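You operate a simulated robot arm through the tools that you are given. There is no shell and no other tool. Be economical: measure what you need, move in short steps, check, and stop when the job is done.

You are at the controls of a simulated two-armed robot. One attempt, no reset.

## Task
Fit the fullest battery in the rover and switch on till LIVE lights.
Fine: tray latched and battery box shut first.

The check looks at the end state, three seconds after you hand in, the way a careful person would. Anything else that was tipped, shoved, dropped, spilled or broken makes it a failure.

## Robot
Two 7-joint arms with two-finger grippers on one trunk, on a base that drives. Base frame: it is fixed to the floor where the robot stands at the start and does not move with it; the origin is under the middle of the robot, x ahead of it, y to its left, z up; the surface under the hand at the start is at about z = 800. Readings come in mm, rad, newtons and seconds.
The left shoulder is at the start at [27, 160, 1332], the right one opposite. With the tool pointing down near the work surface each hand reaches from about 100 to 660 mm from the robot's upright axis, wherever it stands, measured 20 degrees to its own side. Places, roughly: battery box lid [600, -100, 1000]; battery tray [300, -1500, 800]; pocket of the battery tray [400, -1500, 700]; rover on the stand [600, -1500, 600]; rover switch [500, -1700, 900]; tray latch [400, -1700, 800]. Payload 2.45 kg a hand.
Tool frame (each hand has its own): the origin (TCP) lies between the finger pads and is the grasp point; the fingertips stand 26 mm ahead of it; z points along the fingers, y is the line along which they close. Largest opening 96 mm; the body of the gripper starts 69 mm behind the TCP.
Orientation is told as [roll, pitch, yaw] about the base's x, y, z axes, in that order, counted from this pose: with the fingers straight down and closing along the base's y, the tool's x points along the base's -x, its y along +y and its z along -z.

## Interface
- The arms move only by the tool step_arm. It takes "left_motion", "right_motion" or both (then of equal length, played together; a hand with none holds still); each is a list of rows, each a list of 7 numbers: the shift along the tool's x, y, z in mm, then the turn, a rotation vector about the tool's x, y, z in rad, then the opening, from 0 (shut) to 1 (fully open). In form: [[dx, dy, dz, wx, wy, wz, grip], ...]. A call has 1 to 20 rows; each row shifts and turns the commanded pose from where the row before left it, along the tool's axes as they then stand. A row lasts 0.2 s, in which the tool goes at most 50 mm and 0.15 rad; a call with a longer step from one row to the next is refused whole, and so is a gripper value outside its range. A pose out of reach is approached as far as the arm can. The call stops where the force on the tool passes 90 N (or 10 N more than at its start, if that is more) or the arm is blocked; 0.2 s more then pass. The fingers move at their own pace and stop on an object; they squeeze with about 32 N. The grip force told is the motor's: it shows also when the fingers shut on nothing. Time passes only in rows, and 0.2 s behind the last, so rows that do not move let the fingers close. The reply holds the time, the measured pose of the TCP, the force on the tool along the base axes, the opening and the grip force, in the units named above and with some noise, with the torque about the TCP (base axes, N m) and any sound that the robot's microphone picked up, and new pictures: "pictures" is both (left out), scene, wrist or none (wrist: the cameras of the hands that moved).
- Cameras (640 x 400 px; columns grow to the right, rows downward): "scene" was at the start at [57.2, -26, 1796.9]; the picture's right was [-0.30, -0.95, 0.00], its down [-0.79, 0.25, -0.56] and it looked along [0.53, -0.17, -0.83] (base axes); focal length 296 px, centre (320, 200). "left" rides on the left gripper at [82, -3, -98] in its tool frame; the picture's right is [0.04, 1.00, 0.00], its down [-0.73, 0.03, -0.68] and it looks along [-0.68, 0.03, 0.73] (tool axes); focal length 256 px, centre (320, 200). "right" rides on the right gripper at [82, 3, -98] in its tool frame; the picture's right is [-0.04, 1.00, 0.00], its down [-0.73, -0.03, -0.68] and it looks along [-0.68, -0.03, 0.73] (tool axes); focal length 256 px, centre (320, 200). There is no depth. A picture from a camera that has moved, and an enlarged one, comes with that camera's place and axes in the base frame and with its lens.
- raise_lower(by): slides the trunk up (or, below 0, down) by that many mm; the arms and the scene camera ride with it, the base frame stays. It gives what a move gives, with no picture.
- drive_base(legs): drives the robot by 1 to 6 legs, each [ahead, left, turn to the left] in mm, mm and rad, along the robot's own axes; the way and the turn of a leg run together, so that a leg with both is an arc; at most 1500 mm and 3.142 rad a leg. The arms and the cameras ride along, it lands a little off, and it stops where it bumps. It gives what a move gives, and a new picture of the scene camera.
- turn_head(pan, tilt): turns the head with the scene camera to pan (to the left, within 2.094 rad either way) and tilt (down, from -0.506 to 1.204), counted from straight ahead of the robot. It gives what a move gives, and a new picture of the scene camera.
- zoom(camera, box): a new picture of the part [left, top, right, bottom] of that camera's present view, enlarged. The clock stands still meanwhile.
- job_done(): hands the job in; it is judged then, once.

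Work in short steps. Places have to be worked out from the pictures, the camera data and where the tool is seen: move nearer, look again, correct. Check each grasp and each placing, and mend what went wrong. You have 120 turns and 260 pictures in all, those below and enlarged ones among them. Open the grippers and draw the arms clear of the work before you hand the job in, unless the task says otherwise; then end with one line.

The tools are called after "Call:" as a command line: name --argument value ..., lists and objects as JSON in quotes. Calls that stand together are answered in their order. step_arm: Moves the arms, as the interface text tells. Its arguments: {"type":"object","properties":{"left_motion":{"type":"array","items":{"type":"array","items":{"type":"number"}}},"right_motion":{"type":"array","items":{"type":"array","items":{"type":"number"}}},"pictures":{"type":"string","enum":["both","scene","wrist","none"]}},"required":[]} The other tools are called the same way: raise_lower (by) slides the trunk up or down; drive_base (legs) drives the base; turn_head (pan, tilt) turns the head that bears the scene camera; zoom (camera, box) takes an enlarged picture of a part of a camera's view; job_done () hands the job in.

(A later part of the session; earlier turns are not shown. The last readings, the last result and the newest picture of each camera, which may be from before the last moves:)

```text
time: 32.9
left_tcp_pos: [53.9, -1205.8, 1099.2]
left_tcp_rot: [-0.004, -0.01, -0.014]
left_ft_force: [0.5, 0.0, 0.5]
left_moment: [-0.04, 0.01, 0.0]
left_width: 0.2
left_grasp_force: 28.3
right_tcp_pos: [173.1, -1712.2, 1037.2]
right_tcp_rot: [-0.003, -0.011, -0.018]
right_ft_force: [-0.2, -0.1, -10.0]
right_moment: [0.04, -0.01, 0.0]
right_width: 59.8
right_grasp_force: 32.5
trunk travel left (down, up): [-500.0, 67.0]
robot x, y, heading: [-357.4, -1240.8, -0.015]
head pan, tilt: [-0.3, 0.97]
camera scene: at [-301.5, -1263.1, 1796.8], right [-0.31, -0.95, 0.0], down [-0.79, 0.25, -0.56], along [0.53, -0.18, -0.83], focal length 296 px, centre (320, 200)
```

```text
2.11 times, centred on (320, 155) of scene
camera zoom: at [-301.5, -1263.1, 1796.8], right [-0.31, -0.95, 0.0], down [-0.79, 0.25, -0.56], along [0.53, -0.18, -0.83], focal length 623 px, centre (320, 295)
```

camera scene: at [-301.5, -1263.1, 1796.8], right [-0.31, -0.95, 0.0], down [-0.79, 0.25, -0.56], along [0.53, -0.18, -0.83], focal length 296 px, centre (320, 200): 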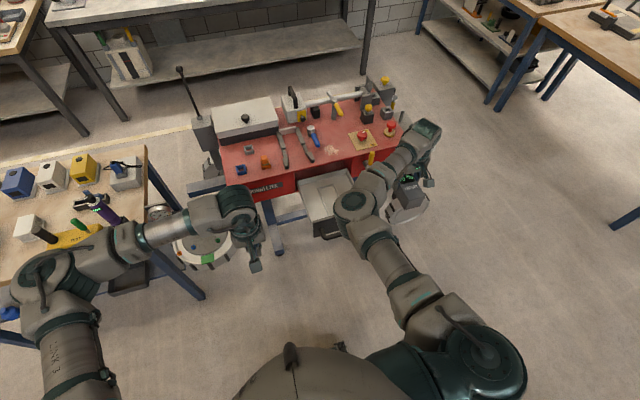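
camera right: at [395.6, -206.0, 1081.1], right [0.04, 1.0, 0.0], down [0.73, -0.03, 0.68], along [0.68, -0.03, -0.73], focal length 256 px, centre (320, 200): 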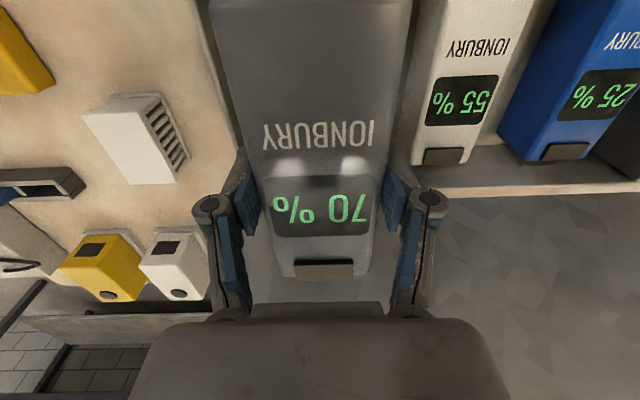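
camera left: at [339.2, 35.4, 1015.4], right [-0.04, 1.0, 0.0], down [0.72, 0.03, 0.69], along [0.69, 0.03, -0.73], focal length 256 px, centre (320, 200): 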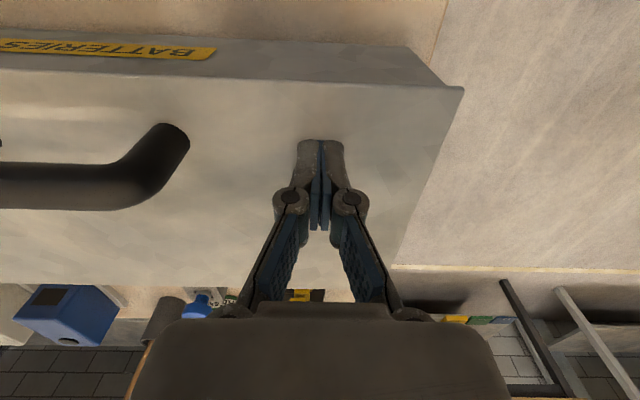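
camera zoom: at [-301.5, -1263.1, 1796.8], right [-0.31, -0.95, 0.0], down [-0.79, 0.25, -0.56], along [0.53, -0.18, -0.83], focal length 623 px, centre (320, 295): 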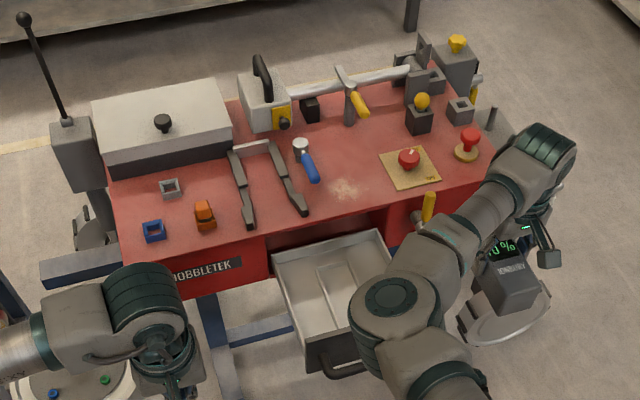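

The pocket ≈ [365, -1515], long along x; tray handle at x≈180. Driving forward 170 mm and moving the right hand to above the tray, to view it by wrist camera.

Call:
drive_base --legs '[[170, 0, 0.015]]'

Call:
step_arm --right_motion '[[20, 30, 0, 0, 0, 0, 0.4], [20, 40, 0, 0, 0, 0, 0.4], [20, 40, 0, 0, 0, 0, 0.4], [20, 40, 0, 0, 0, 0, 0.4], [20, 40, 0, 0, 0, 0, 0.4], [0, 0, 0, 0, 0, 0, 0.4]]' --pictures "both"

```text
time: 34.3
left_tcp_pos: [215.4, -1208.0, 1103.3]
left_tcp_rot: [0.004, -0.019, 0.003]
left_ft_force: [0.1, -0.1, 1.3]
left_moment: [0.01, -0.01, 0.01]
left_width: 0.0
left_grasp_force: 28.0
right_tcp_pos: [342.6, -1712.9, 1036.0]
right_tcp_rot: [0.007, -0.016, -0.002]
right_ft_force: [-0.6, 0.3, -9.8]
right_moment: [0.04, -0.02, -0.04]
right_width: 60.0
right_grasp_force: 32.4
trunk travel left (down, up): [-500.0, 67.0]
robot x, y, heading: [-191.3, -1248.4, 0.002]
head pan, tilt: [-0.3, 0.97]
camera scene: at [-137.2, -1279.4, 1796.8], right [-0.3, -0.96, 0.0], down [-0.79, 0.25, -0.56], along [0.54, -0.16, -0.83], focal length 296 px, centre (320, 200)
```

scene: 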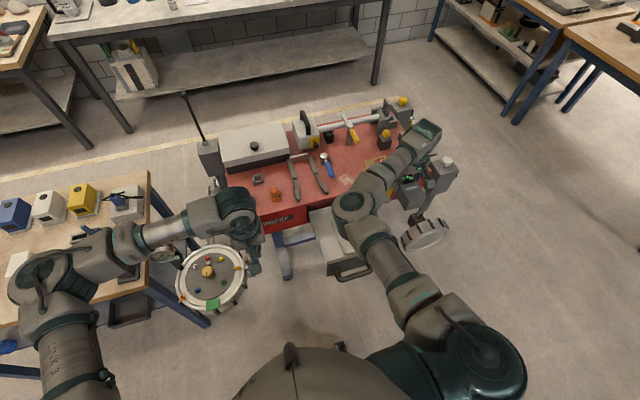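

```text
time: 35.7
left_tcp_pos: [213.8, -1200.5, 1104.5]
left_tcp_rot: [-0.001, -0.02, 0.001]
left_ft_force: [-0.3, 0.2, 0.6]
left_moment: [-0.02, -0.01, 0.0]
left_width: 0.0
left_grasp_force: 28.4
right_tcp_pos: [276.0, -1545.2, 1001.2]
right_tcp_rot: [0.0, -0.019, -0.001]
right_ft_force: [1.0, -0.4, -10.0]
right_moment: [-0.03, 0.01, -0.02]
right_width: 59.9
right_grasp_force: 32.2
right hand out of reach, approached as far as the arm can: row 4, 5
trunk travel left (down, up): [-500.0, 67.0]
robot x, y, heading: [-190.7, -1244.7, 0.001]
head pan, tilt: [-0.3, 0.97]
camera scene: at [-133.3, -1267.9, 1796.9], right [-0.29, -0.96, 0.0], down [-0.79, 0.24, -0.56], along [0.54, -0.17, -0.83], focal length 296 px, centre (320, 200)
camera right: at [192.2, -1541.2, 1098.2], right [0.04, 1.0, 0.0], down [0.72, -0.03, 0.69], along [0.69, -0.03, -0.72], focal length 256 px, centre (320, 200)
```

scene: 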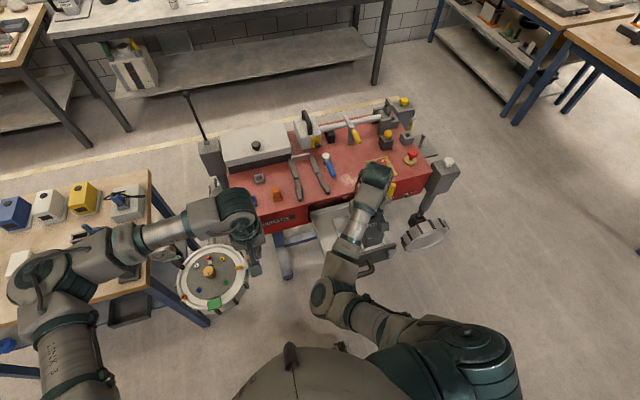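
right: 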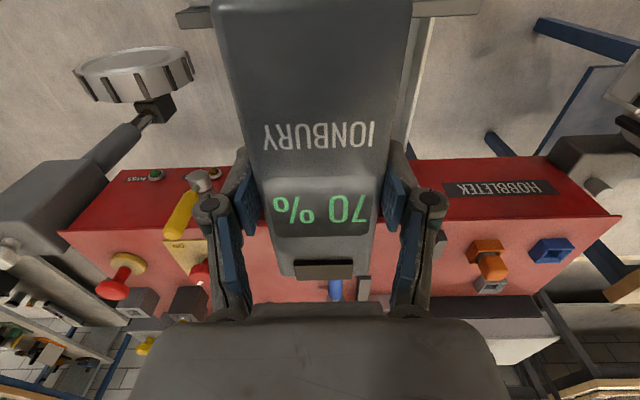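

Zooming into the front panel and switch area.

Call:
zoom --camera "right" --box '[40, 140, 260, 320]'

Call:
zoom --camera "scene" --box '[280, 120, 480, 290]'

```text
2.22 times, centred on (150, 230) of right
camera zoom: at [192.2, -1541.2, 1098.2], right [0.04, 1.0, 0.0], down [0.72, -0.03, 0.69], along [0.69, -0.03, -0.72], focal length 569 px, centre (698, 133)
```

zoom: 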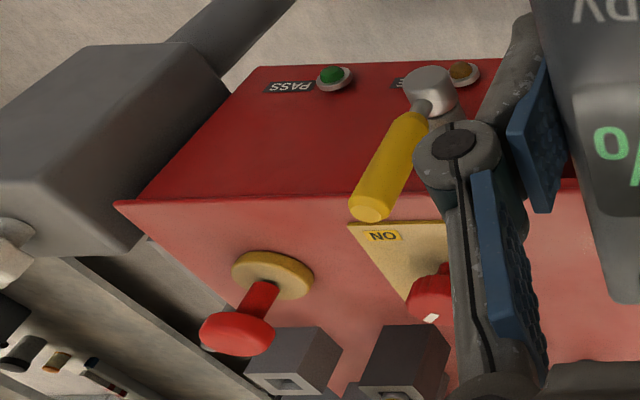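

```text
2.35 times, centred on (380, 205) of scene
camera zoom: at [-133.3, -1267.9, 1796.9], right [-0.29, -0.96, 0.0], down [-0.79, 0.24, -0.56], along [0.54, -0.17, -0.83], focal length 697 px, centre (179, 188)
```

zoom: 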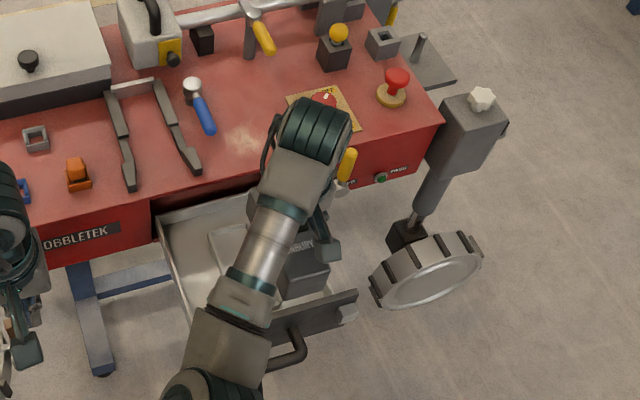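

I need a clear look at the pocket: moving right hand aside and left hand nearer the tray for its camera.

Call:
step_arm --right_motion '[[0, -40, -10, 0, 0, 0, 0.4], [-10, -45, -10, 0, 0, 0, 0.4], [-10, -45, 0, 0, 0, 0, 0.4], [-10, -45, 0, 0, 0, 0, 0.4], [-10, -45, 0, 0, 0, 0, 0.4], [0, 0, 0, 0, 0, 0, 0.4]]' --left_motion '[[0, -40, 0, 0, 0, 0, 0], [0, -45, 0, 0, 0, 0, 0], [0, -45, 0, 0, 0, 0, 0], [0, -45, 0, 0, 0, 0, 0], [0, -30, 0, 0, 0, 0, 0], [0, 0, 0, 0, 0, 0, 0]]' --pictures "both"

Call:
zoom --camera "scene" --box '[280, 120, 480, 290]'

```text
time: 36.7
left_tcp_pos: [223.5, -1364.0, 1112.2]
left_tcp_rot: [0.009, -0.035, 0.02]
left_ft_force: [11.4, 25.4, -7.5]
left_moment: [-1.88, 0.83, -0.26]
left_width: 0.0
left_grasp_force: 28.6
right_tcp_pos: [292.4, -1720.9, 1018.7]
right_tcp_rot: [-0.001, -0.007, -0.012]
right_ft_force: [0.0, -0.5, -9.2]
right_moment: [-0.01, 0.01, -0.01]
right_width: 59.8
right_grasp_force: 32.0
trunk travel left (down, up): [-500.0, 67.0]
robot x, y, heading: [-191.9, -1243.5, 0.005]
head pan, tilt: [-0.3, 0.97]
stopped in row 4 (left hand): the force on the tool passed its limit at 108 N (the readings are from after the stop); the commanded pose is now the measured one
camera scene: at [-131.8, -1284.7, 1796.5], right [-0.3, -0.96, -0.01], down [-0.79, 0.25, -0.56], along [0.54, -0.16, -0.83], focal length 296 px, centre (320, 200)
camera right: at [209.6, -1717.0, 1115.8], right [0.05, 1.0, 0.0], down [0.73, -0.04, 0.68], along [0.68, -0.04, -0.73], focal length 256 px, centre (320, 200)
camera left: at [137.4, -1370.0, 1208.3], right [-0.06, 1.0, 0.01], down [0.71, 0.04, 0.7], along [0.7, 0.04, -0.71], focal length 256 px, centre (320, 200)
```

scene: 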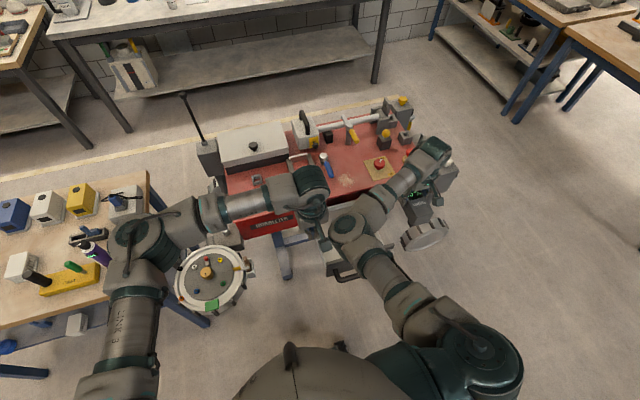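
right: 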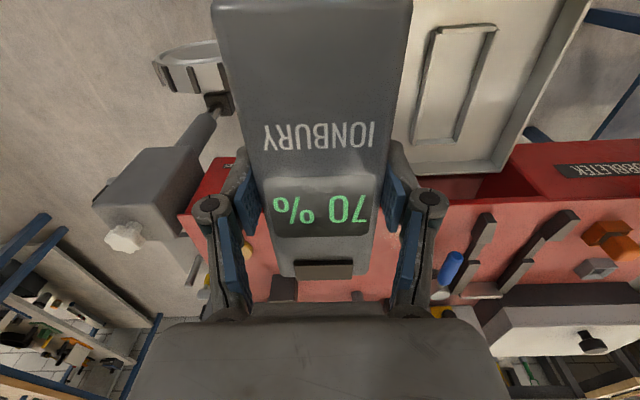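
left: 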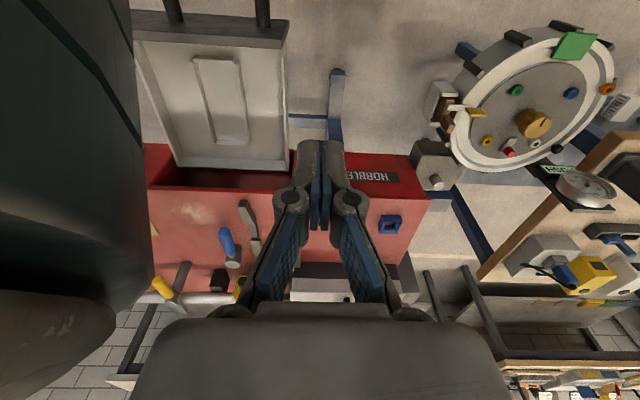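

```text
2.35 times, centred on (380, 205) of scene
camera zoom: at [-131.8, -1284.7, 1796.5], right [-0.3, -0.96, -0.01], down [-0.79, 0.25, -0.56], along [0.54, -0.16, -0.83], focal length 697 px, centre (179, 188)
```

zoom: 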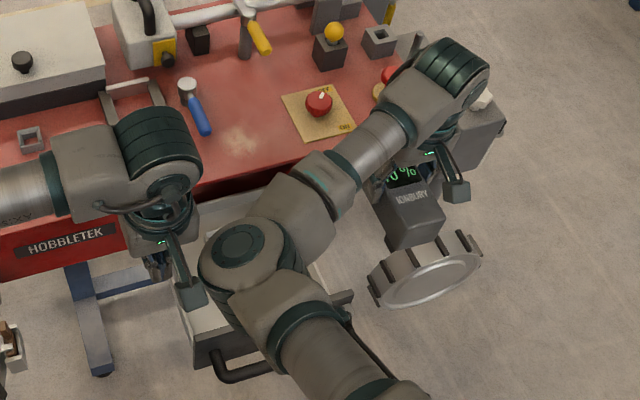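

The left arm brushed the right elbow and stopped; no objects involved. I'll zoom both wrist cameras on the pocket from here to triangulate accurately.

Call:
zoom --camera "right" --box '[380, 0, 600, 180]'

Call:
zoom --camera "left" --box '[120, 0, 320, 190]'

```text
2.22 times, centred on (490, 90) of right
camera zoom: at [209.6, -1717.0, 1115.8], right [0.05, 1.0, 0.0], down [0.73, -0.04, 0.68], along [0.68, -0.04, -0.73], focal length 569 px, centre (-58, 444)
```

zoom: 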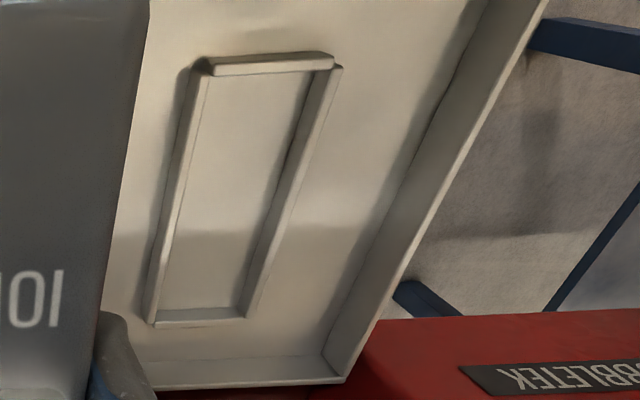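

```text
2.11 times, centred on (220, 95) of left
camera zoom: at [137.4, -1370.0, 1208.3], right [-0.06, 1.0, 0.01], down [0.71, 0.04, 0.7], along [0.7, 0.04, -0.71], focal length 539 px, centre (530, 421)
```

zoom: 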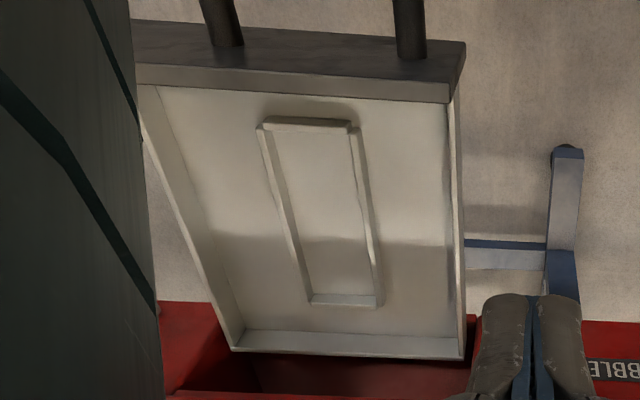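

Pocket inner edges: x≈288–435, y≈-1570…-1508, centre ≈ [361, -1539], rim z≈735. Withdrawing the left hand and bringing the battery above the pocket at z≈860.

Call:
step_arm --left_motion '[[0, 35, 0, 0, 0, 0, 0], [0, 45, 0, 0, 0, 0, 0], [0, 45, 0, 0, 0, 0, 0], [0, 45, 0, 0, 0, 0, 0], [0, 45, 0, 0, 0, 0, 0], [0, 30, 0, 0, 0, 0, 0], [0, 0, 0, 0, 0, 0, 0], [0, 0, 0, 0, 0, 0, 0]]' --right_motion '[[0, 0, 0, 0, 0, 0, 0.4], [0, 0, 0, 0, 0, 0, 0.4], [-15, 40, 0, 0, 0, 0, 0.4], [-15, 40, 20, 0, 0, 0, 0.4], [-15, 40, 25, 0, 0, 0, 0.4], [-15, 40, 25, 0, 0, 0.01, 0.4], [-9, 22, 40, 0, 0, 0, 0.4], [0, 0, 45, 0, 0, 0, 0.4]]' --pictures "both"

Call:
zoom --camera "scene" --box '[300, 170, 440, 290]'

```text
time: 38.5
left_tcp_pos: [218.2, -1122.8, 1114.6]
left_tcp_rot: [-0.001, -0.031, 0.015]
left_ft_force: [-0.1, 0.3, -0.1]
left_moment: [0.0, -0.01, 0.04]
left_width: 0.0
left_grasp_force: 28.6
right_tcp_pos: [366.7, -1537.8, 862.8]
right_tcp_rot: [-0.002, -0.008, -0.021]
right_ft_force: [0.3, -0.6, -8.6]
right_moment: [0.0, 0.03, 0.0]
right_width: 60.1
right_grasp_force: 31.7
trunk travel left (down, up): [-500.0, 67.0]
robot x, y, heading: [-190.6, -1244.2, 0.001]
head pan, tilt: [-0.3, 0.97]
camera scene: at [-130.2, -1275.5, 1796.7], right [-0.29, -0.96, 0.0], down [-0.79, 0.25, -0.56], along [0.53, -0.16, -0.83], focal length 296 px, centre (320, 200)
camera right: at [284.0, -1533.2, 960.5], right [0.06, 1.0, 0.0], down [0.73, -0.04, 0.69], along [0.68, -0.04, -0.73], focal length 256 px, centre (320, 200)
camera left: at [132.7, -1126.9, 1210.2], right [-0.05, 1.0, 0.0], down [0.71, 0.04, 0.7], along [0.7, 0.04, -0.71], focal length 256 px, centre (320, 200)
```

scene: 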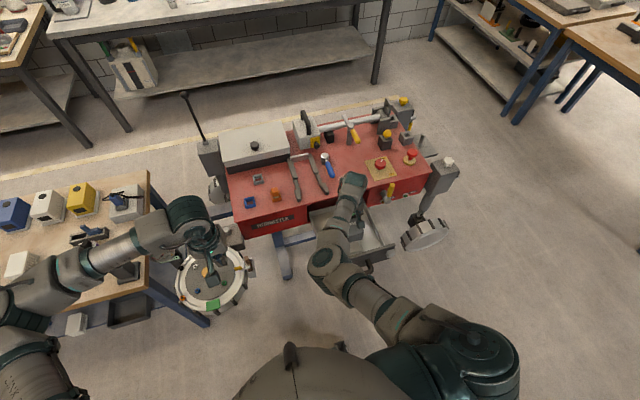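
right: 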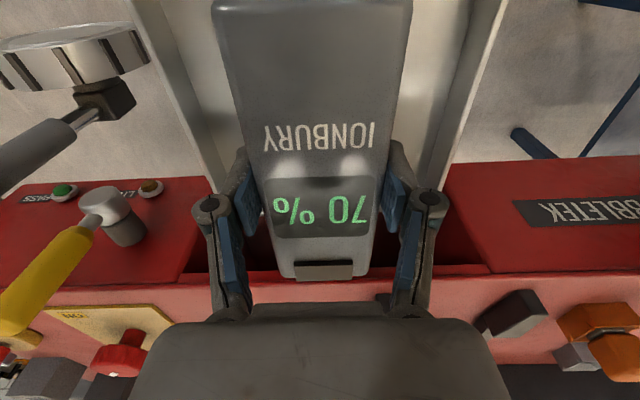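
left: 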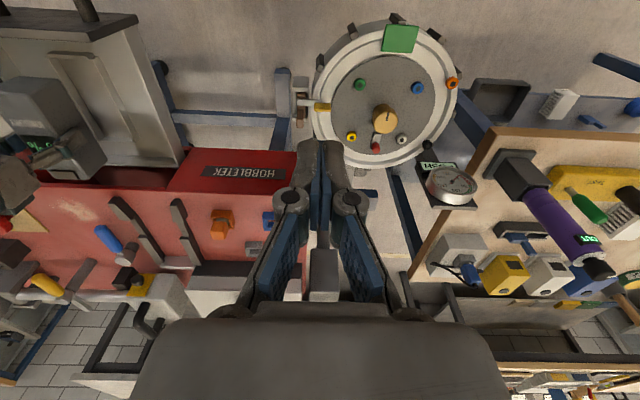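

```text
3.33 times, centred on (370, 230) of scene
camera zoom: at [-130.2, -1275.5, 1796.7], right [-0.29, -0.96, 0.0], down [-0.79, 0.25, -0.56], along [0.53, -0.16, -0.83], focal length 987 px, centre (153, 100)
```

zoom: 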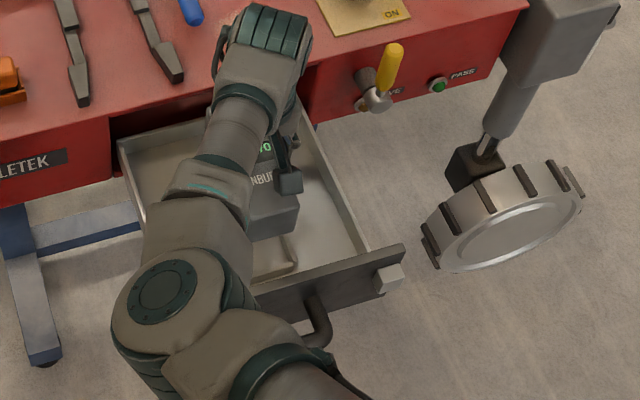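

The left camera sees both battery and pocket. Correcting the small yaw (-0.021), nudging, and lowering 40 mm, then zooming in.

Call:
step_arm --right_motion '[[3, 0, 20, 0, 0, -0.02, 0.4], [0, 0, 20, 0, 0, 0, 0.4], [0, 0, 0, 0, 0, 0, 0.4]]' --left_motion '[[0, -30, 0, 0, 0, 0, 0], [0, -40, 0, 0, 0, 0, 0], [0, 0, 0, 0, 0, 0, 0]]' --pictures "none"

Call:
zoom --camera "left" --box '[0, 0, 240, 200]'

Call:
zoom --camera "scene" --box '[340, 200, 420, 270]'

```text
time: 39.3
left_tcp_pos: [217.1, -1192.5, 1113.6]
left_tcp_rot: [0.001, -0.032, 0.014]
left_ft_force: [-0.6, 0.0, -0.5]
left_moment: [0.02, 0.01, -0.02]
left_width: 0.0
left_grasp_force: 28.5
right_tcp_pos: [362.1, -1537.7, 823.6]
right_tcp_rot: [-0.002, -0.011, 0.001]
right_ft_force: [-0.6, -0.3, -10.2]
right_moment: [0.04, -0.04, 0.03]
right_width: 59.8
right_grasp_force: 32.4
trunk travel left (down, up): [-500.0, 67.0]
robot x, y, heading: [-191.4, -1244.4, -0.004]
head pan, tilt: [-0.3, 0.97]
```

```text
2.00 times, centred on (120, 100) of left
camera zoom: at [131.9, -1198.0, 1210.1], right [-0.05, 1.0, 0.0], down [0.71, 0.04, 0.7], along [0.7, 0.04, -0.71], focal length 512 px, centre (720, 400)
```

zoom: 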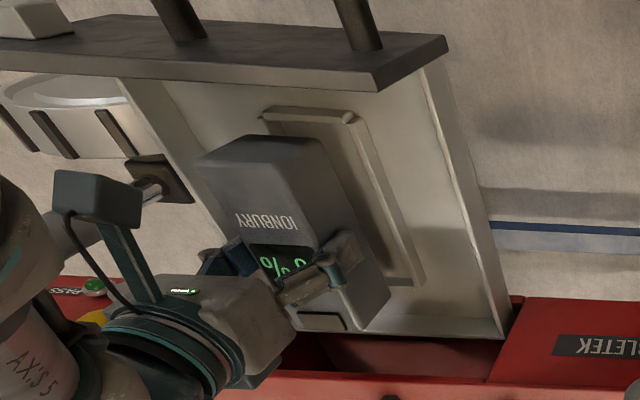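

```text
5.71 times, centred on (380, 235) of scene
camera zoom: at [-132.6, -1276.2, 1796.8], right [-0.3, -0.96, 0.0], down [-0.79, 0.25, -0.56], along [0.54, -0.16, -0.83], focal length 1692 px, centre (-23, 0)
```

zoom: 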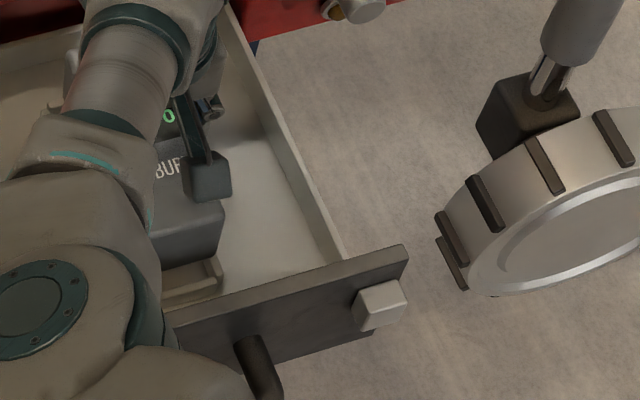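

Lowering another 28 mm (bottom just above the rim) and re-checking alignment.

Call:
step_arm --right_motion '[[0, 0, 14, 0, 0, 0, 0.4], [0, 0, 14, 0, 0, 0, 0.4], [0, 0, 0, 0, 0, 0, 0.4]]' --pictures "none"

Call:
zoom --camera "left" --box '[60, 30, 220, 170]'

Call:
zoom --camera "scene" --box '[350, 210, 410, 260]'

```text
time: 40.1
left_tcp_pos: [217.4, -1190.3, 1111.2]
left_tcp_rot: [-0.003, -0.032, 0.013]
left_ft_force: [0.3, 0.9, 0.9]
left_moment: [-0.01, -0.02, 0.02]
left_width: 0.0
left_grasp_force: 28.7
right_tcp_pos: [363.4, -1536.5, 797.3]
right_tcp_rot: [-0.003, -0.007, 0.001]
right_ft_force: [0.3, 0.5, -9.0]
right_moment: [-0.01, -0.02, 0.02]
right_width: 59.8
right_grasp_force: 31.3
trunk travel left (down, up): [-500.0, 67.0]
robot x, y, heading: [-192.2, -1246.0, -0.0]
head pan, tilt: [-0.3, 0.97]
```

```text
2.86 times, centred on (140, 100) of left
camera zoom: at [132.3, -1194.6, 1209.8], right [-0.05, 1.0, 0.0], down [0.71, 0.04, 0.7], along [0.7, 0.03, -0.71], focal length 731 px, centre (834, 486)
```

zoom: 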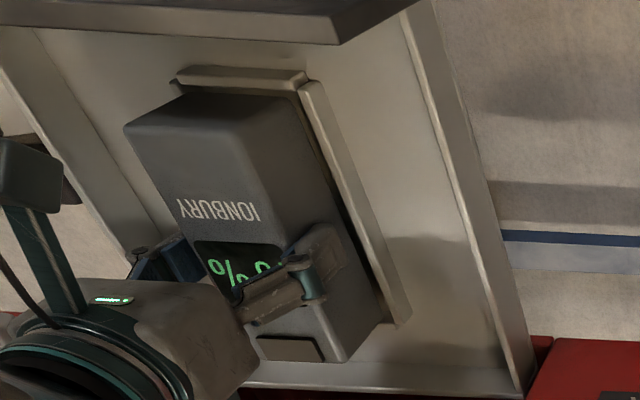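

```text
8.00 times, centred on (380, 235) of scene
camera zoom: at [-132.6, -1271.7, 1796.8], right [-0.3, -0.96, 0.0], down [-0.79, 0.24, -0.56], along [0.54, -0.17, -0.83], focal length 2368 px, centre (-160, -80)
```

zoom: 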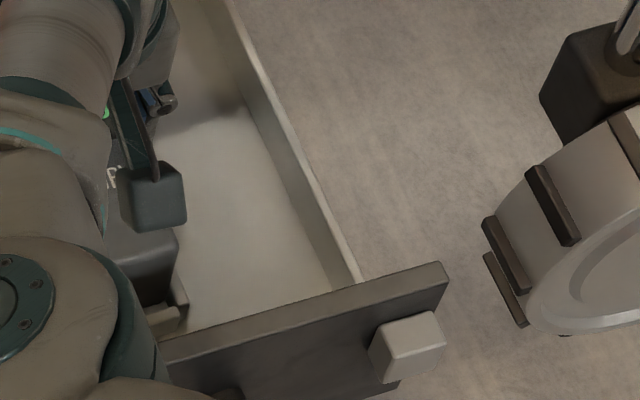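

Battery looks nearly aligned: need about +3 in x and -2 in y. Adjusting and lowering carefully until contact.

Call:
step_arm --right_motion '[[-3, -2, 4, 0, 0, 0, 0.4], [0, 0, 4, 0, 0, 0, 0.4], [0, 0, 3, 0, 0, 0, 0.4], [0, 0, 0, 0, 0, 0, 0.4]]' --pictures "none"

Call:
zoom --camera "left" --box '[60, 30, 220, 170]'

```text
time: 41.1
left_tcp_pos: [218.9, -1189.0, 1112.3]
left_tcp_rot: [-0.003, -0.033, 0.013]
left_ft_force: [0.1, 0.0, 0.7]
left_moment: [-0.02, 0.02, 0.03]
left_width: 0.0
left_grasp_force: 28.4
right_tcp_pos: [368.0, -1537.1, 784.9]
right_tcp_rot: [-0.003, -0.009, 0.002]
right_ft_force: [-0.6, -0.3, -9.6]
right_moment: [0.04, -0.01, -0.01]
right_width: 59.8
right_grasp_force: 32.0
trunk travel left (down, up): [-500.0, 67.0]
robot x, y, heading: [-191.1, -1244.0, -0.0]
head pan, tilt: [-0.3, 0.97]
```

```text
2.86 times, centred on (140, 100) of left
camera zoom: at [132.9, -1194.0, 1209.6], right [-0.05, 1.0, 0.0], down [0.71, 0.04, 0.7], along [0.7, 0.03, -0.71], focal length 731 px, centre (834, 486)
```

zoom: 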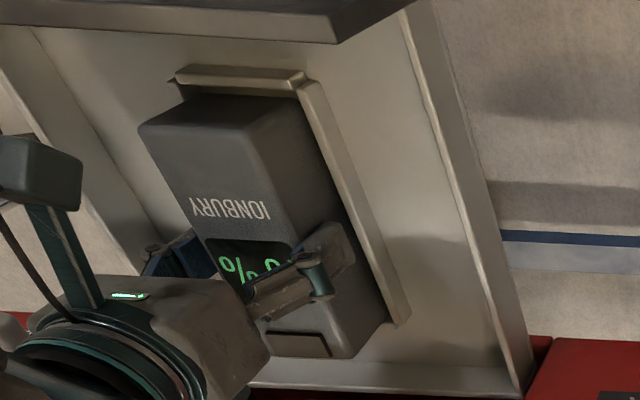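

Still no contact; it looks inside the ridges. Lowering further.

Call:
step_arm --right_motion '[[0, 0, 3, 0, 0, 0, 0.4], [0, 0, 3, 0, 0, 0, 0.4], [0, 0, 3, 0, 0, 0, 0.4], [0, 0, 0, 0, 0, 0, 0.4]]' --pictures "none"

Call:
zoom --camera "left" --box '[60, 30, 220, 170]'

```text
time: 42.1
left_tcp_pos: [216.8, -1188.1, 1113.9]
left_tcp_rot: [-0.004, -0.035, 0.014]
left_ft_force: [0.0, 0.6, -0.1]
left_moment: [0.0, 0.0, 0.02]
left_width: 0.0
left_grasp_force: 28.8
right_tcp_pos: [368.3, -1535.8, 778.4]
right_tcp_rot: [-0.006, -0.012, -0.002]
right_ft_force: [0.4, -1.6, 5.3]
right_moment: [0.43, 0.59, 0.01]
right_width: 59.8
right_grasp_force: 31.7
trunk travel left (down, up): [-500.0, 67.0]
robot x, y, heading: [-190.5, -1244.2, 0.0]
head pan, tilt: [-0.3, 0.97]
```

```text
2.86 times, centred on (140, 100) of left
camera zoom: at [131.6, -1192.9, 1210.1], right [-0.05, 1.0, -0.01], down [0.71, 0.04, 0.7], along [0.7, 0.03, -0.71], focal length 731 px, centre (834, 486)
```

zoom: 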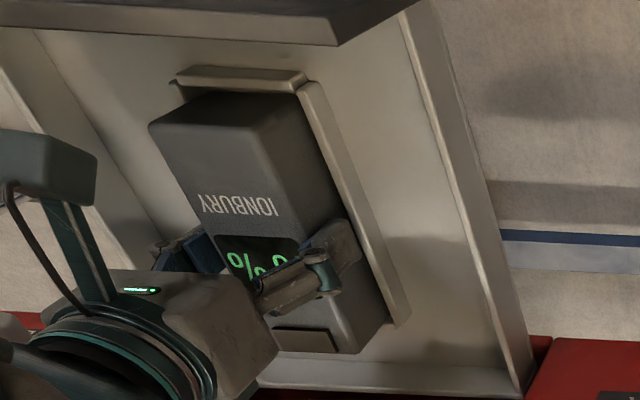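

Contact torque indicates the +y/near corner rests on the ridge. Lift slightly, shift -y 3, +x 2, lower again.

Call:
step_arm --right_motion '[[0, 0, -4, 0, 0, 0, 0.4], [-2, -3, 0, 0, 0, 0, 0.4], [0, 0, 3, 0, 0, 0, 0.4], [0, 0, 3, 0, 0, 0, 0.4], [0, 0, 2, 0, 0, 0, 0.4], [0, 0, 0, 0, 0, 0, 0.4]]' --pictures "none"

Call:
zoom --camera "left" --box '[60, 30, 220, 170]'

```text
time: 43.5
left_tcp_pos: [216.1, -1186.2, 1113.6]
left_tcp_rot: [-0.006, -0.035, 0.015]
left_ft_force: [0.0, -0.5, 0.2]
left_moment: [0.0, 0.01, -0.02]
left_width: 0.0
left_grasp_force: 28.5
right_tcp_pos: [370.3, -1537.8, 778.3]
right_tcp_rot: [-0.008, -0.016, 0.002]
right_ft_force: [2.2, -1.0, 23.3]
right_moment: [-0.03, -0.12, -0.05]
right_width: 60.1
right_grasp_force: 31.8
trunk travel left (down, up): [-500.0, 67.0]
robot x, y, heading: [-186.5, -1244.1, 0.0]
head pan, tilt: [-0.3, 0.97]
```

```text
2.86 times, centred on (140, 100) of left
camera zoom: at [130.3, -1191.3, 1210.5], right [-0.05, 1.0, -0.01], down [0.71, 0.04, 0.7], along [0.7, 0.03, -0.71], focal length 731 px, centre (834, 486)
```

zoom: 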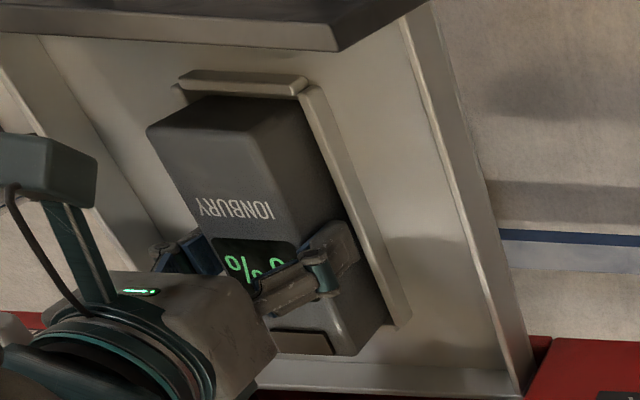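

Call:
zoom --camera "left" --box '[100, 45, 170, 105]'

Call:
zoom --camera "left" --box '[120, 95, 190, 155]'

```text
6.67 times, centred on (135, 75) of left
camera zoom: at [130.3, -1191.3, 1210.5], right [-0.05, 1.0, -0.01], down [0.71, 0.04, 0.7], along [0.7, 0.03, -0.71], focal length 1707 px, centre (1553, 1033)
```

zoom: 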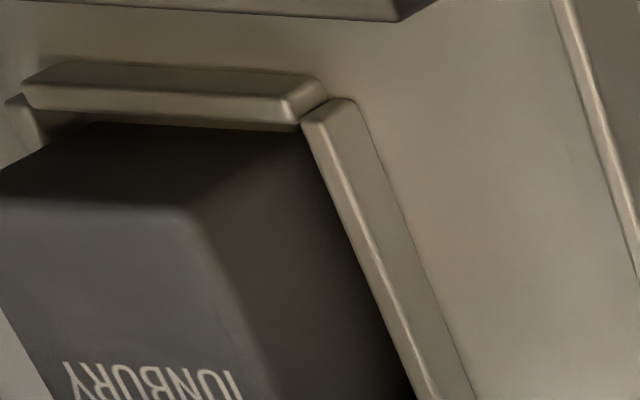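

```text
6.67 times, centred on (155, 125) of left
camera zoom: at [130.3, -1191.3, 1210.5], right [-0.05, 1.0, -0.01], down [0.71, 0.04, 0.7], along [0.7, 0.03, -0.71], focal length 1707 px, centre (1420, 700)
```

zoom: 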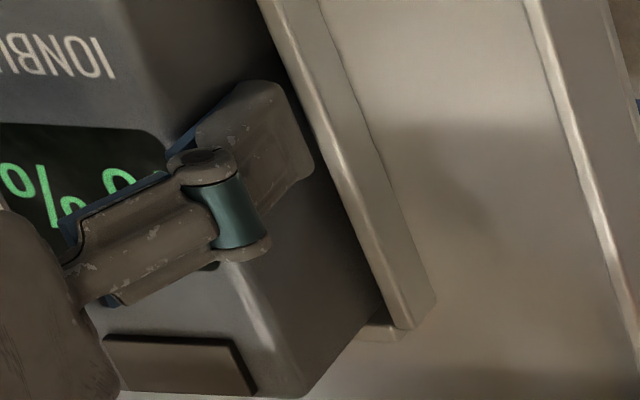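

The ridge's inner top edge stays visible in front of the battery and torque is ~0 under 33 N: it sits in the pocket. Releasing, lifting, and checking.

Call:
step_arm --right_motion '[[0, 0, -4, 0, 0, 0, 0.4], [0, 0, 0, 0, 0, 0, 0.85], [0, 0, 0, 0, 0, 0, 0.85], [0, 0, -25, 0, 0, 0, 0.85], [0, 0, -40, 0, 0, 0, 0.85], [0, 0, -45, 0, 0, 0, 0.85], [0, 0, -45, 0, 0, 0, 0.85], [0, -40, -45, 0, 0, 0, 0.85], [0, -45, 0, 0, 0, 0, 0.85], [0, -45, 0, 0, 0, 0, 0.85], [0, 0, 0, 0, 0, 0, 0.85]]' --pictures "both"

Call:
zoom --camera "left" --box '[60, 30, 220, 170]'

Call:
zoom --camera "scene" --box '[320, 180, 420, 270]'

```text
refused: row 8 steps farther than a row can; nothing moved
```

```text
2.86 times, centred on (140, 100) of left
camera zoom: at [130.3, -1191.3, 1210.5], right [-0.05, 1.0, -0.01], down [0.71, 0.04, 0.7], along [0.7, 0.03, -0.71], focal length 731 px, centre (834, 486)
```

zoom: 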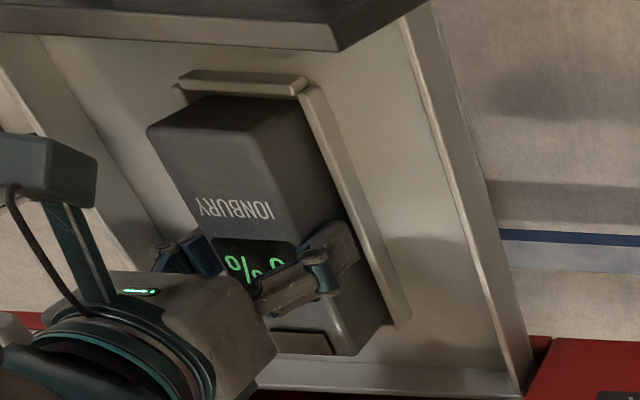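

```text
4.44 times, centred on (370, 225) of scene
camera zoom: at [-139.0, -1266.5, 1797.4], right [-0.3, -0.96, 0.0], down [-0.79, 0.24, -0.56], along [0.54, -0.17, -0.83], focal length 1316 px, centre (98, 89)
```

zoom: 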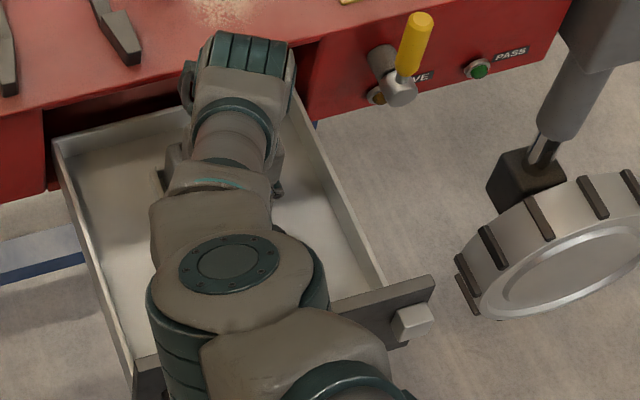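

Same, with smaller combined rows.

Call:
step_arm --right_motion '[[0, 0, -4, 0, 0, 0, 0.4], [0, 0, 0, 0, 0, 0, 0.85], [0, 0, 0, 0, 0, 0, 0.85], [0, 0, -25, 0, 0, 0, 0.85], [0, 0, -40, 0, 0, 0, 0.85], [0, 0, -45, 0, 0, 0, 0.85], [0, 0, -45, 0, 0, 0, 0.85], [0, -35, -30, 0, 0, 0, 0.85], [0, -45, 0, 0, 0, 0, 0.85], [0, -45, 0, 0, 0, 0, 0.85], [0, 0, 0, 0, 0, 0, 0.85]]' --pictures "both"

Call:
zoom --camera "left" --box '[60, 30, 220, 170]'

Call:
zoom --camera "scene" --box '[320, 180, 420, 270]'

```text
time: 45.9
left_tcp_pos: [218.5, -1191.0, 1113.8]
left_tcp_rot: [-0.002, -0.032, 0.013]
left_ft_force: [0.1, 0.0, -0.1]
left_moment: [-0.01, 0.0, -0.02]
left_width: 0.1
left_grasp_force: 29.1
right_tcp_pos: [368.0, -1665.2, 963.3]
right_tcp_rot: [-0.003, -0.01, -0.001]
right_ft_force: [-0.6, -0.2, 0.1]
right_moment: [0.01, -0.01, -0.01]
right_width: 81.5
right_grasp_force: 0.1
trunk travel left (down, up): [-500.0, 67.0]
robot x, y, heading: [-189.0, -1247.1, -0.003]
head pan, tilt: [-0.3, 0.97]
camera scene: at [-133.9, -1273.4, 1796.9], right [-0.3, -0.96, 0.0], down [-0.79, 0.24, -0.56], along [0.54, -0.17, -0.83], focal length 296 px, centre (320, 200)
camera right: at [284.3, -1662.5, 1060.4], right [0.04, 1.0, 0.0], down [0.73, -0.03, 0.69], along [0.69, -0.03, -0.73], focal length 256 px, centre (320, 200)
```

scene: 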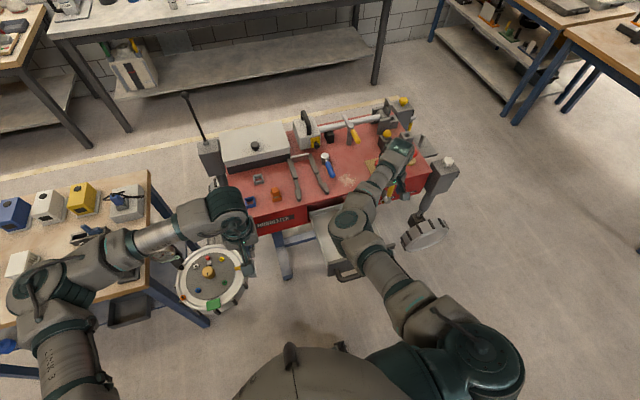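
right: 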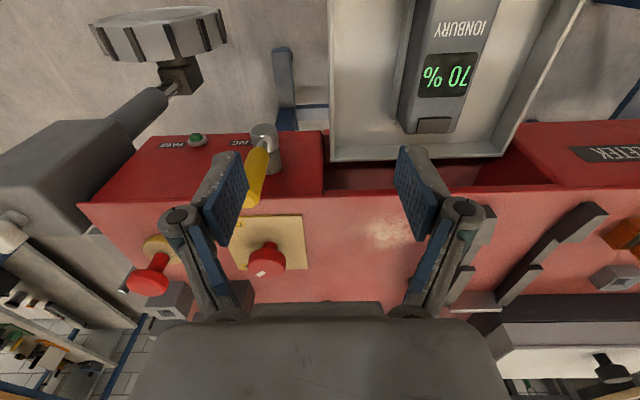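

```text
2.86 times, centred on (140, 100) of left
camera zoom: at [132.0, -1195.1, 1210.0], right [-0.05, 1.0, 0.0], down [0.71, 0.04, 0.7], along [0.7, 0.04, -0.71], focal length 731 px, centre (834, 486)
```

zoom: 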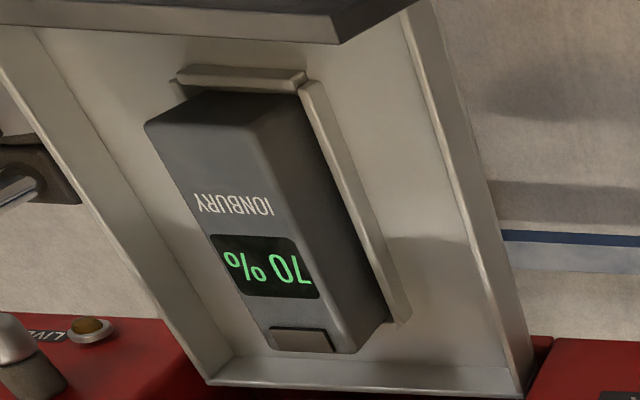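

```text
4.44 times, centred on (370, 225) of scene
camera zoom: at [-133.9, -1273.4, 1796.9], right [-0.3, -0.96, 0.0], down [-0.79, 0.24, -0.56], along [0.54, -0.17, -0.83], focal length 1316 px, centre (98, 89)
```

zoom: 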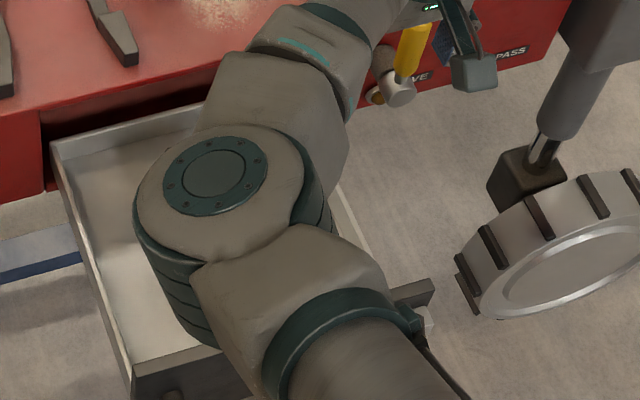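

Call:
zoom --camera "right" --box '[320, 0, 580, 170]'

Call:
zoom --camera "right" --box '[130, 100, 330, 300]'

```text
2.35 times, centred on (450, 85) of right
camera zoom: at [284.3, -1662.5, 1060.4], right [0.04, 1.0, 0.0], down [0.73, -0.03, 0.69], along [0.69, -0.03, -0.73], focal length 602 px, centre (14, 471)
```

zoom: 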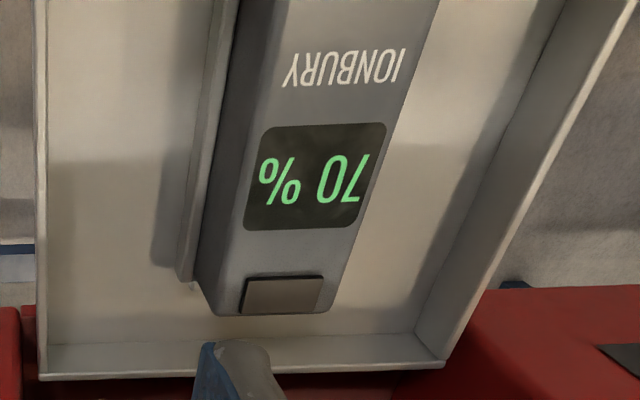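

```text
2.00 times, centred on (230, 200) of right
camera zoom: at [284.3, -1662.5, 1060.4], right [0.04, 1.0, 0.0], down [0.73, -0.03, 0.69], along [0.69, -0.03, -0.73], focal length 512 px, centre (500, 200)
```

zoom: 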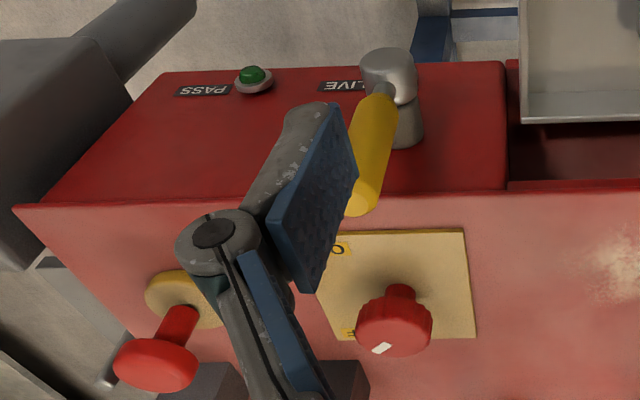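

Battery sits between all the ridges, flat. Next: close the tray. Lowering to z≈880 and moving the closed right hand back to in front of the tray handle.

Call:
step_arm --right_motion '[[0, 0, 40, 0, 0, 0, 0], [0, 0, 45, 0, 0, 0, 0], [45, 0, 0, 0, 0, 0, 0], [45, 0, 0, 0, 0, 0, 0], [45, 0, 0, 0, 0, 0, 0], [45, 0, 0, 0, 0, 0, 0], [45, 0, 0, 0, 0, 0, 0], [0, 0, 0, 0, 0, 0, 0]]' --pictures "both"

```text
time: 47.7
left_tcp_pos: [218.4, -1190.1, 1112.9]
left_tcp_rot: [-0.003, -0.033, 0.013]
left_ft_force: [0.1, 0.6, 0.6]
left_moment: [0.02, 0.0, 0.01]
left_width: 0.1
left_grasp_force: 28.2
right_tcp_pos: [141.6, -1664.5, 876.1]
right_tcp_rot: [-0.003, -0.008, 0.001]
right_ft_force: [0.4, -0.2, 0.1]
right_moment: [0.01, 0.02, 0.01]
right_width: 0.0
right_grasp_force: 28.1
trunk travel left (down, up): [-500.0, 67.0]
robot x, y, heading: [-187.7, -1246.5, -0.003]
head pan, tilt: [-0.3, 0.97]
camera scene: at [-134.6, -1271.5, 1796.9], right [-0.3, -0.96, 0.0], down [-0.79, 0.24, -0.56], along [0.54, -0.17, -0.83], focal length 296 px, centre (320, 200)
camera right: at [60.0, -1662.9, 973.8], right [0.04, 1.0, 0.0], down [0.73, -0.03, 0.69], along [0.68, -0.03, -0.73], focal length 256 px, centre (320, 200)
```

scene: 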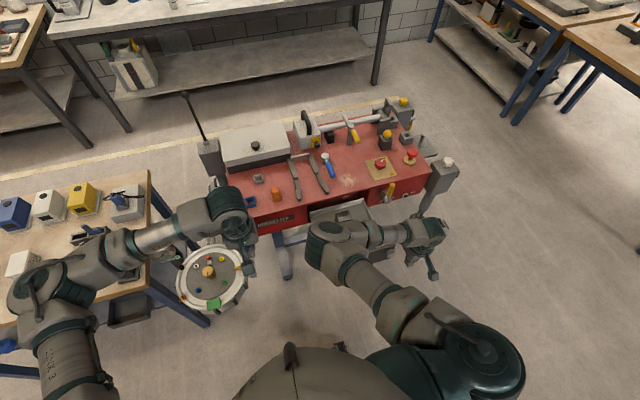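
right: 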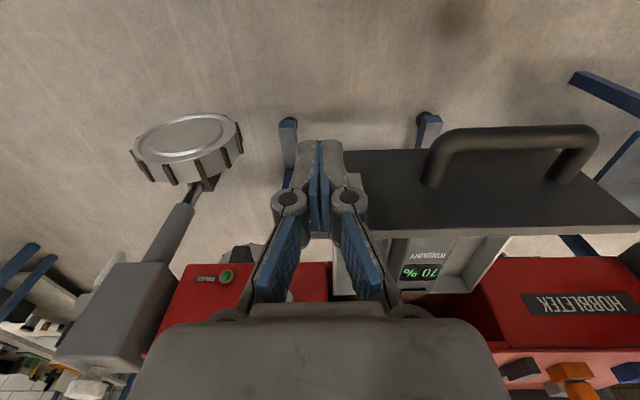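

Sliding left to centre on the tray handle (y≈-1525), staying in front of it.

Call:
step_arm --right_motion '[[25, 0, 0, 0, 0, 0, 0], [0, 45, 0, 0, 0, 0, 0], [0, 45, 0, 0, 0, 0, 0], [0, 45, 0, 0, 0, 0, 0], [0, 0, 0, 0, 0, 0, 0]]' --pictures "both"

Call:
zoom --camera "left" --box '[0, 0, 240, 200]'

```text
time: 48.9
left_tcp_pos: [218.4, -1188.2, 1113.5]
left_tcp_rot: [-0.003, -0.034, 0.013]
left_ft_force: [-0.1, 0.2, -0.3]
left_moment: [0.01, 0.04, 0.02]
left_width: 0.2
left_grasp_force: 27.9
right_tcp_pos: [120.6, -1554.7, 873.4]
right_tcp_rot: [-0.003, -0.008, 0.002]
right_ft_force: [0.2, 0.1, -0.2]
right_moment: [0.01, 0.01, 0.01]
right_width: 0.0
right_grasp_force: 28.5
right hand out of reach, approached as far as the arm can: row 4
trunk travel left (down, up): [-500.0, 67.0]
robot x, y, heading: [-190.9, -1243.9, 0.002]
head pan, tilt: [-0.3, 0.97]
camera scene: at [-134.4, -1269.1, 1796.9], right [-0.29, -0.96, 0.0], down [-0.79, 0.24, -0.56], along [0.54, -0.17, -0.83], focal length 296 px, centre (320, 200)
camera right: at [38.2, -1551.1, 970.6], right [0.04, 1.0, 0.0], down [0.73, -0.03, 0.69], along [0.69, -0.03, -0.73], focal length 256 px, centre (320, 200)
```

scene: 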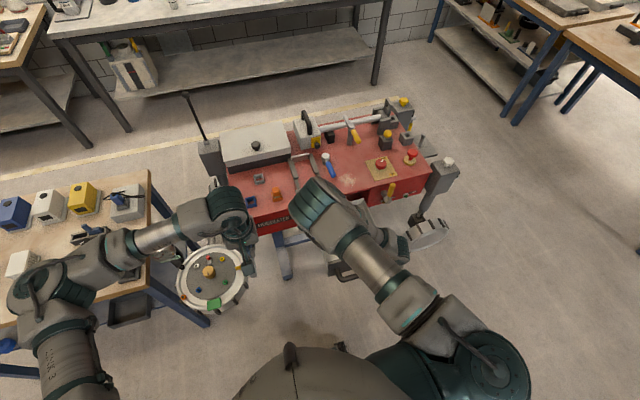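
right: 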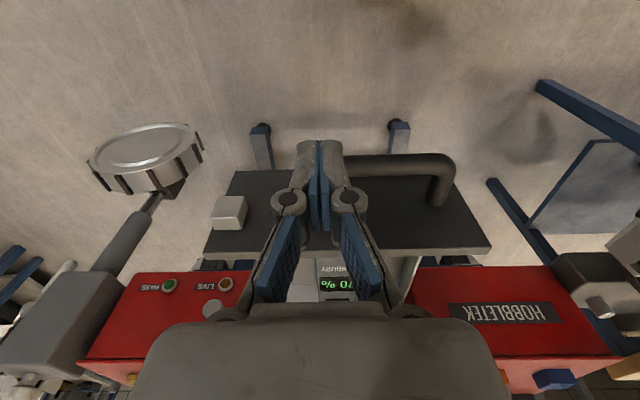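

```text
2.00 times, centred on (120, 100) of left
camera zoom: at [132.4, -1192.7, 1209.7], right [-0.05, 1.0, -0.01], down [0.71, 0.04, 0.7], along [0.7, 0.03, -0.71], focal length 512 px, centre (720, 400)
```

zoom: 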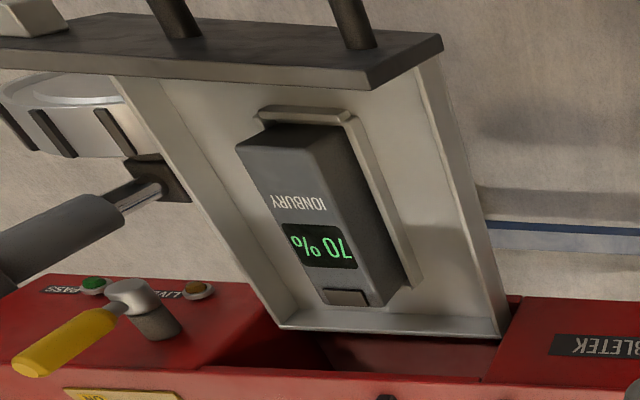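

Handle bar at x≈182, z≈777; panel top z≈830, x≈225, centre y≈-1530. I'll push on the panel just above the handle with closed fingertips.

Call:
step_arm --right_motion '[[-30, 0, 0, 0, 0, 0, 0], [-30, 10, 10, 0, 0, 0, 0], [0, 10, 20, 0, 0, 0, 0], [0, 5, 20, 0, 0, 0, 0], [0, 0, 0, 0, 0, 0, 0]]' --pictures "wrist"

Call:
zoom --camera "left" --box '[0, 0, 240, 200]'

```text
time: 50.1
left_tcp_pos: [216.6, -1189.2, 1112.7]
left_tcp_rot: [-0.004, -0.032, 0.014]
left_ft_force: [0.4, -0.1, -0.4]
left_moment: [-0.01, 0.0, 0.01]
left_width: 0.0
left_grasp_force: 28.7
right_tcp_pos: [183.2, -1529.2, 822.7]
right_tcp_rot: [-0.003, -0.008, 0.001]
right_ft_force: [0.4, 0.2, 0.2]
right_moment: [-0.01, 0.02, -0.02]
right_width: 0.0
right_grasp_force: 28.5
trunk travel left (down, up): [-500.0, 67.0]
robot x, y, heading: [-192.7, -1245.6, 0.002]
head pan, tilt: [-0.3, 0.97]
camera right: at [99.5, -1526.9, 920.7], right [0.04, 1.0, 0.0], down [0.73, -0.03, 0.69], along [0.69, -0.03, -0.73], focal length 256 px, centre (320, 200)
```

right: 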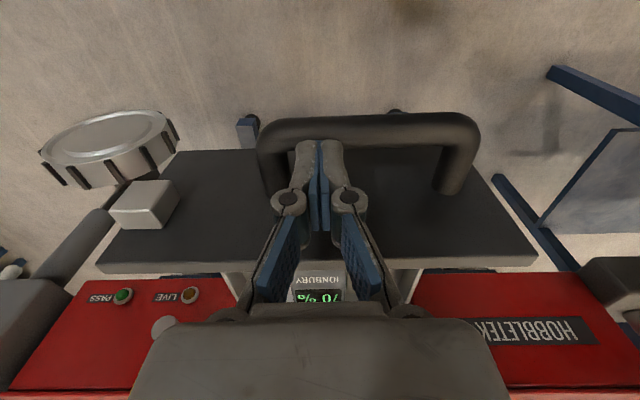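

```text
2.00 times, centred on (120, 100) of left
camera zoom: at [132.2, -1192.7, 1209.8], right [-0.05, 1.0, -0.01], down [0.71, 0.04, 0.7], along [0.7, 0.03, -0.71], focal length 512 px, centre (720, 400)
```

zoom: 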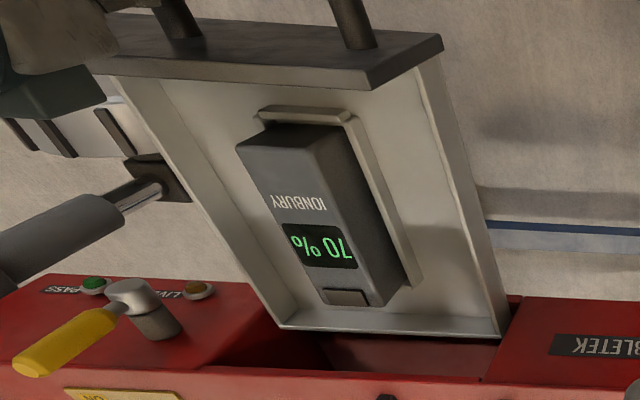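

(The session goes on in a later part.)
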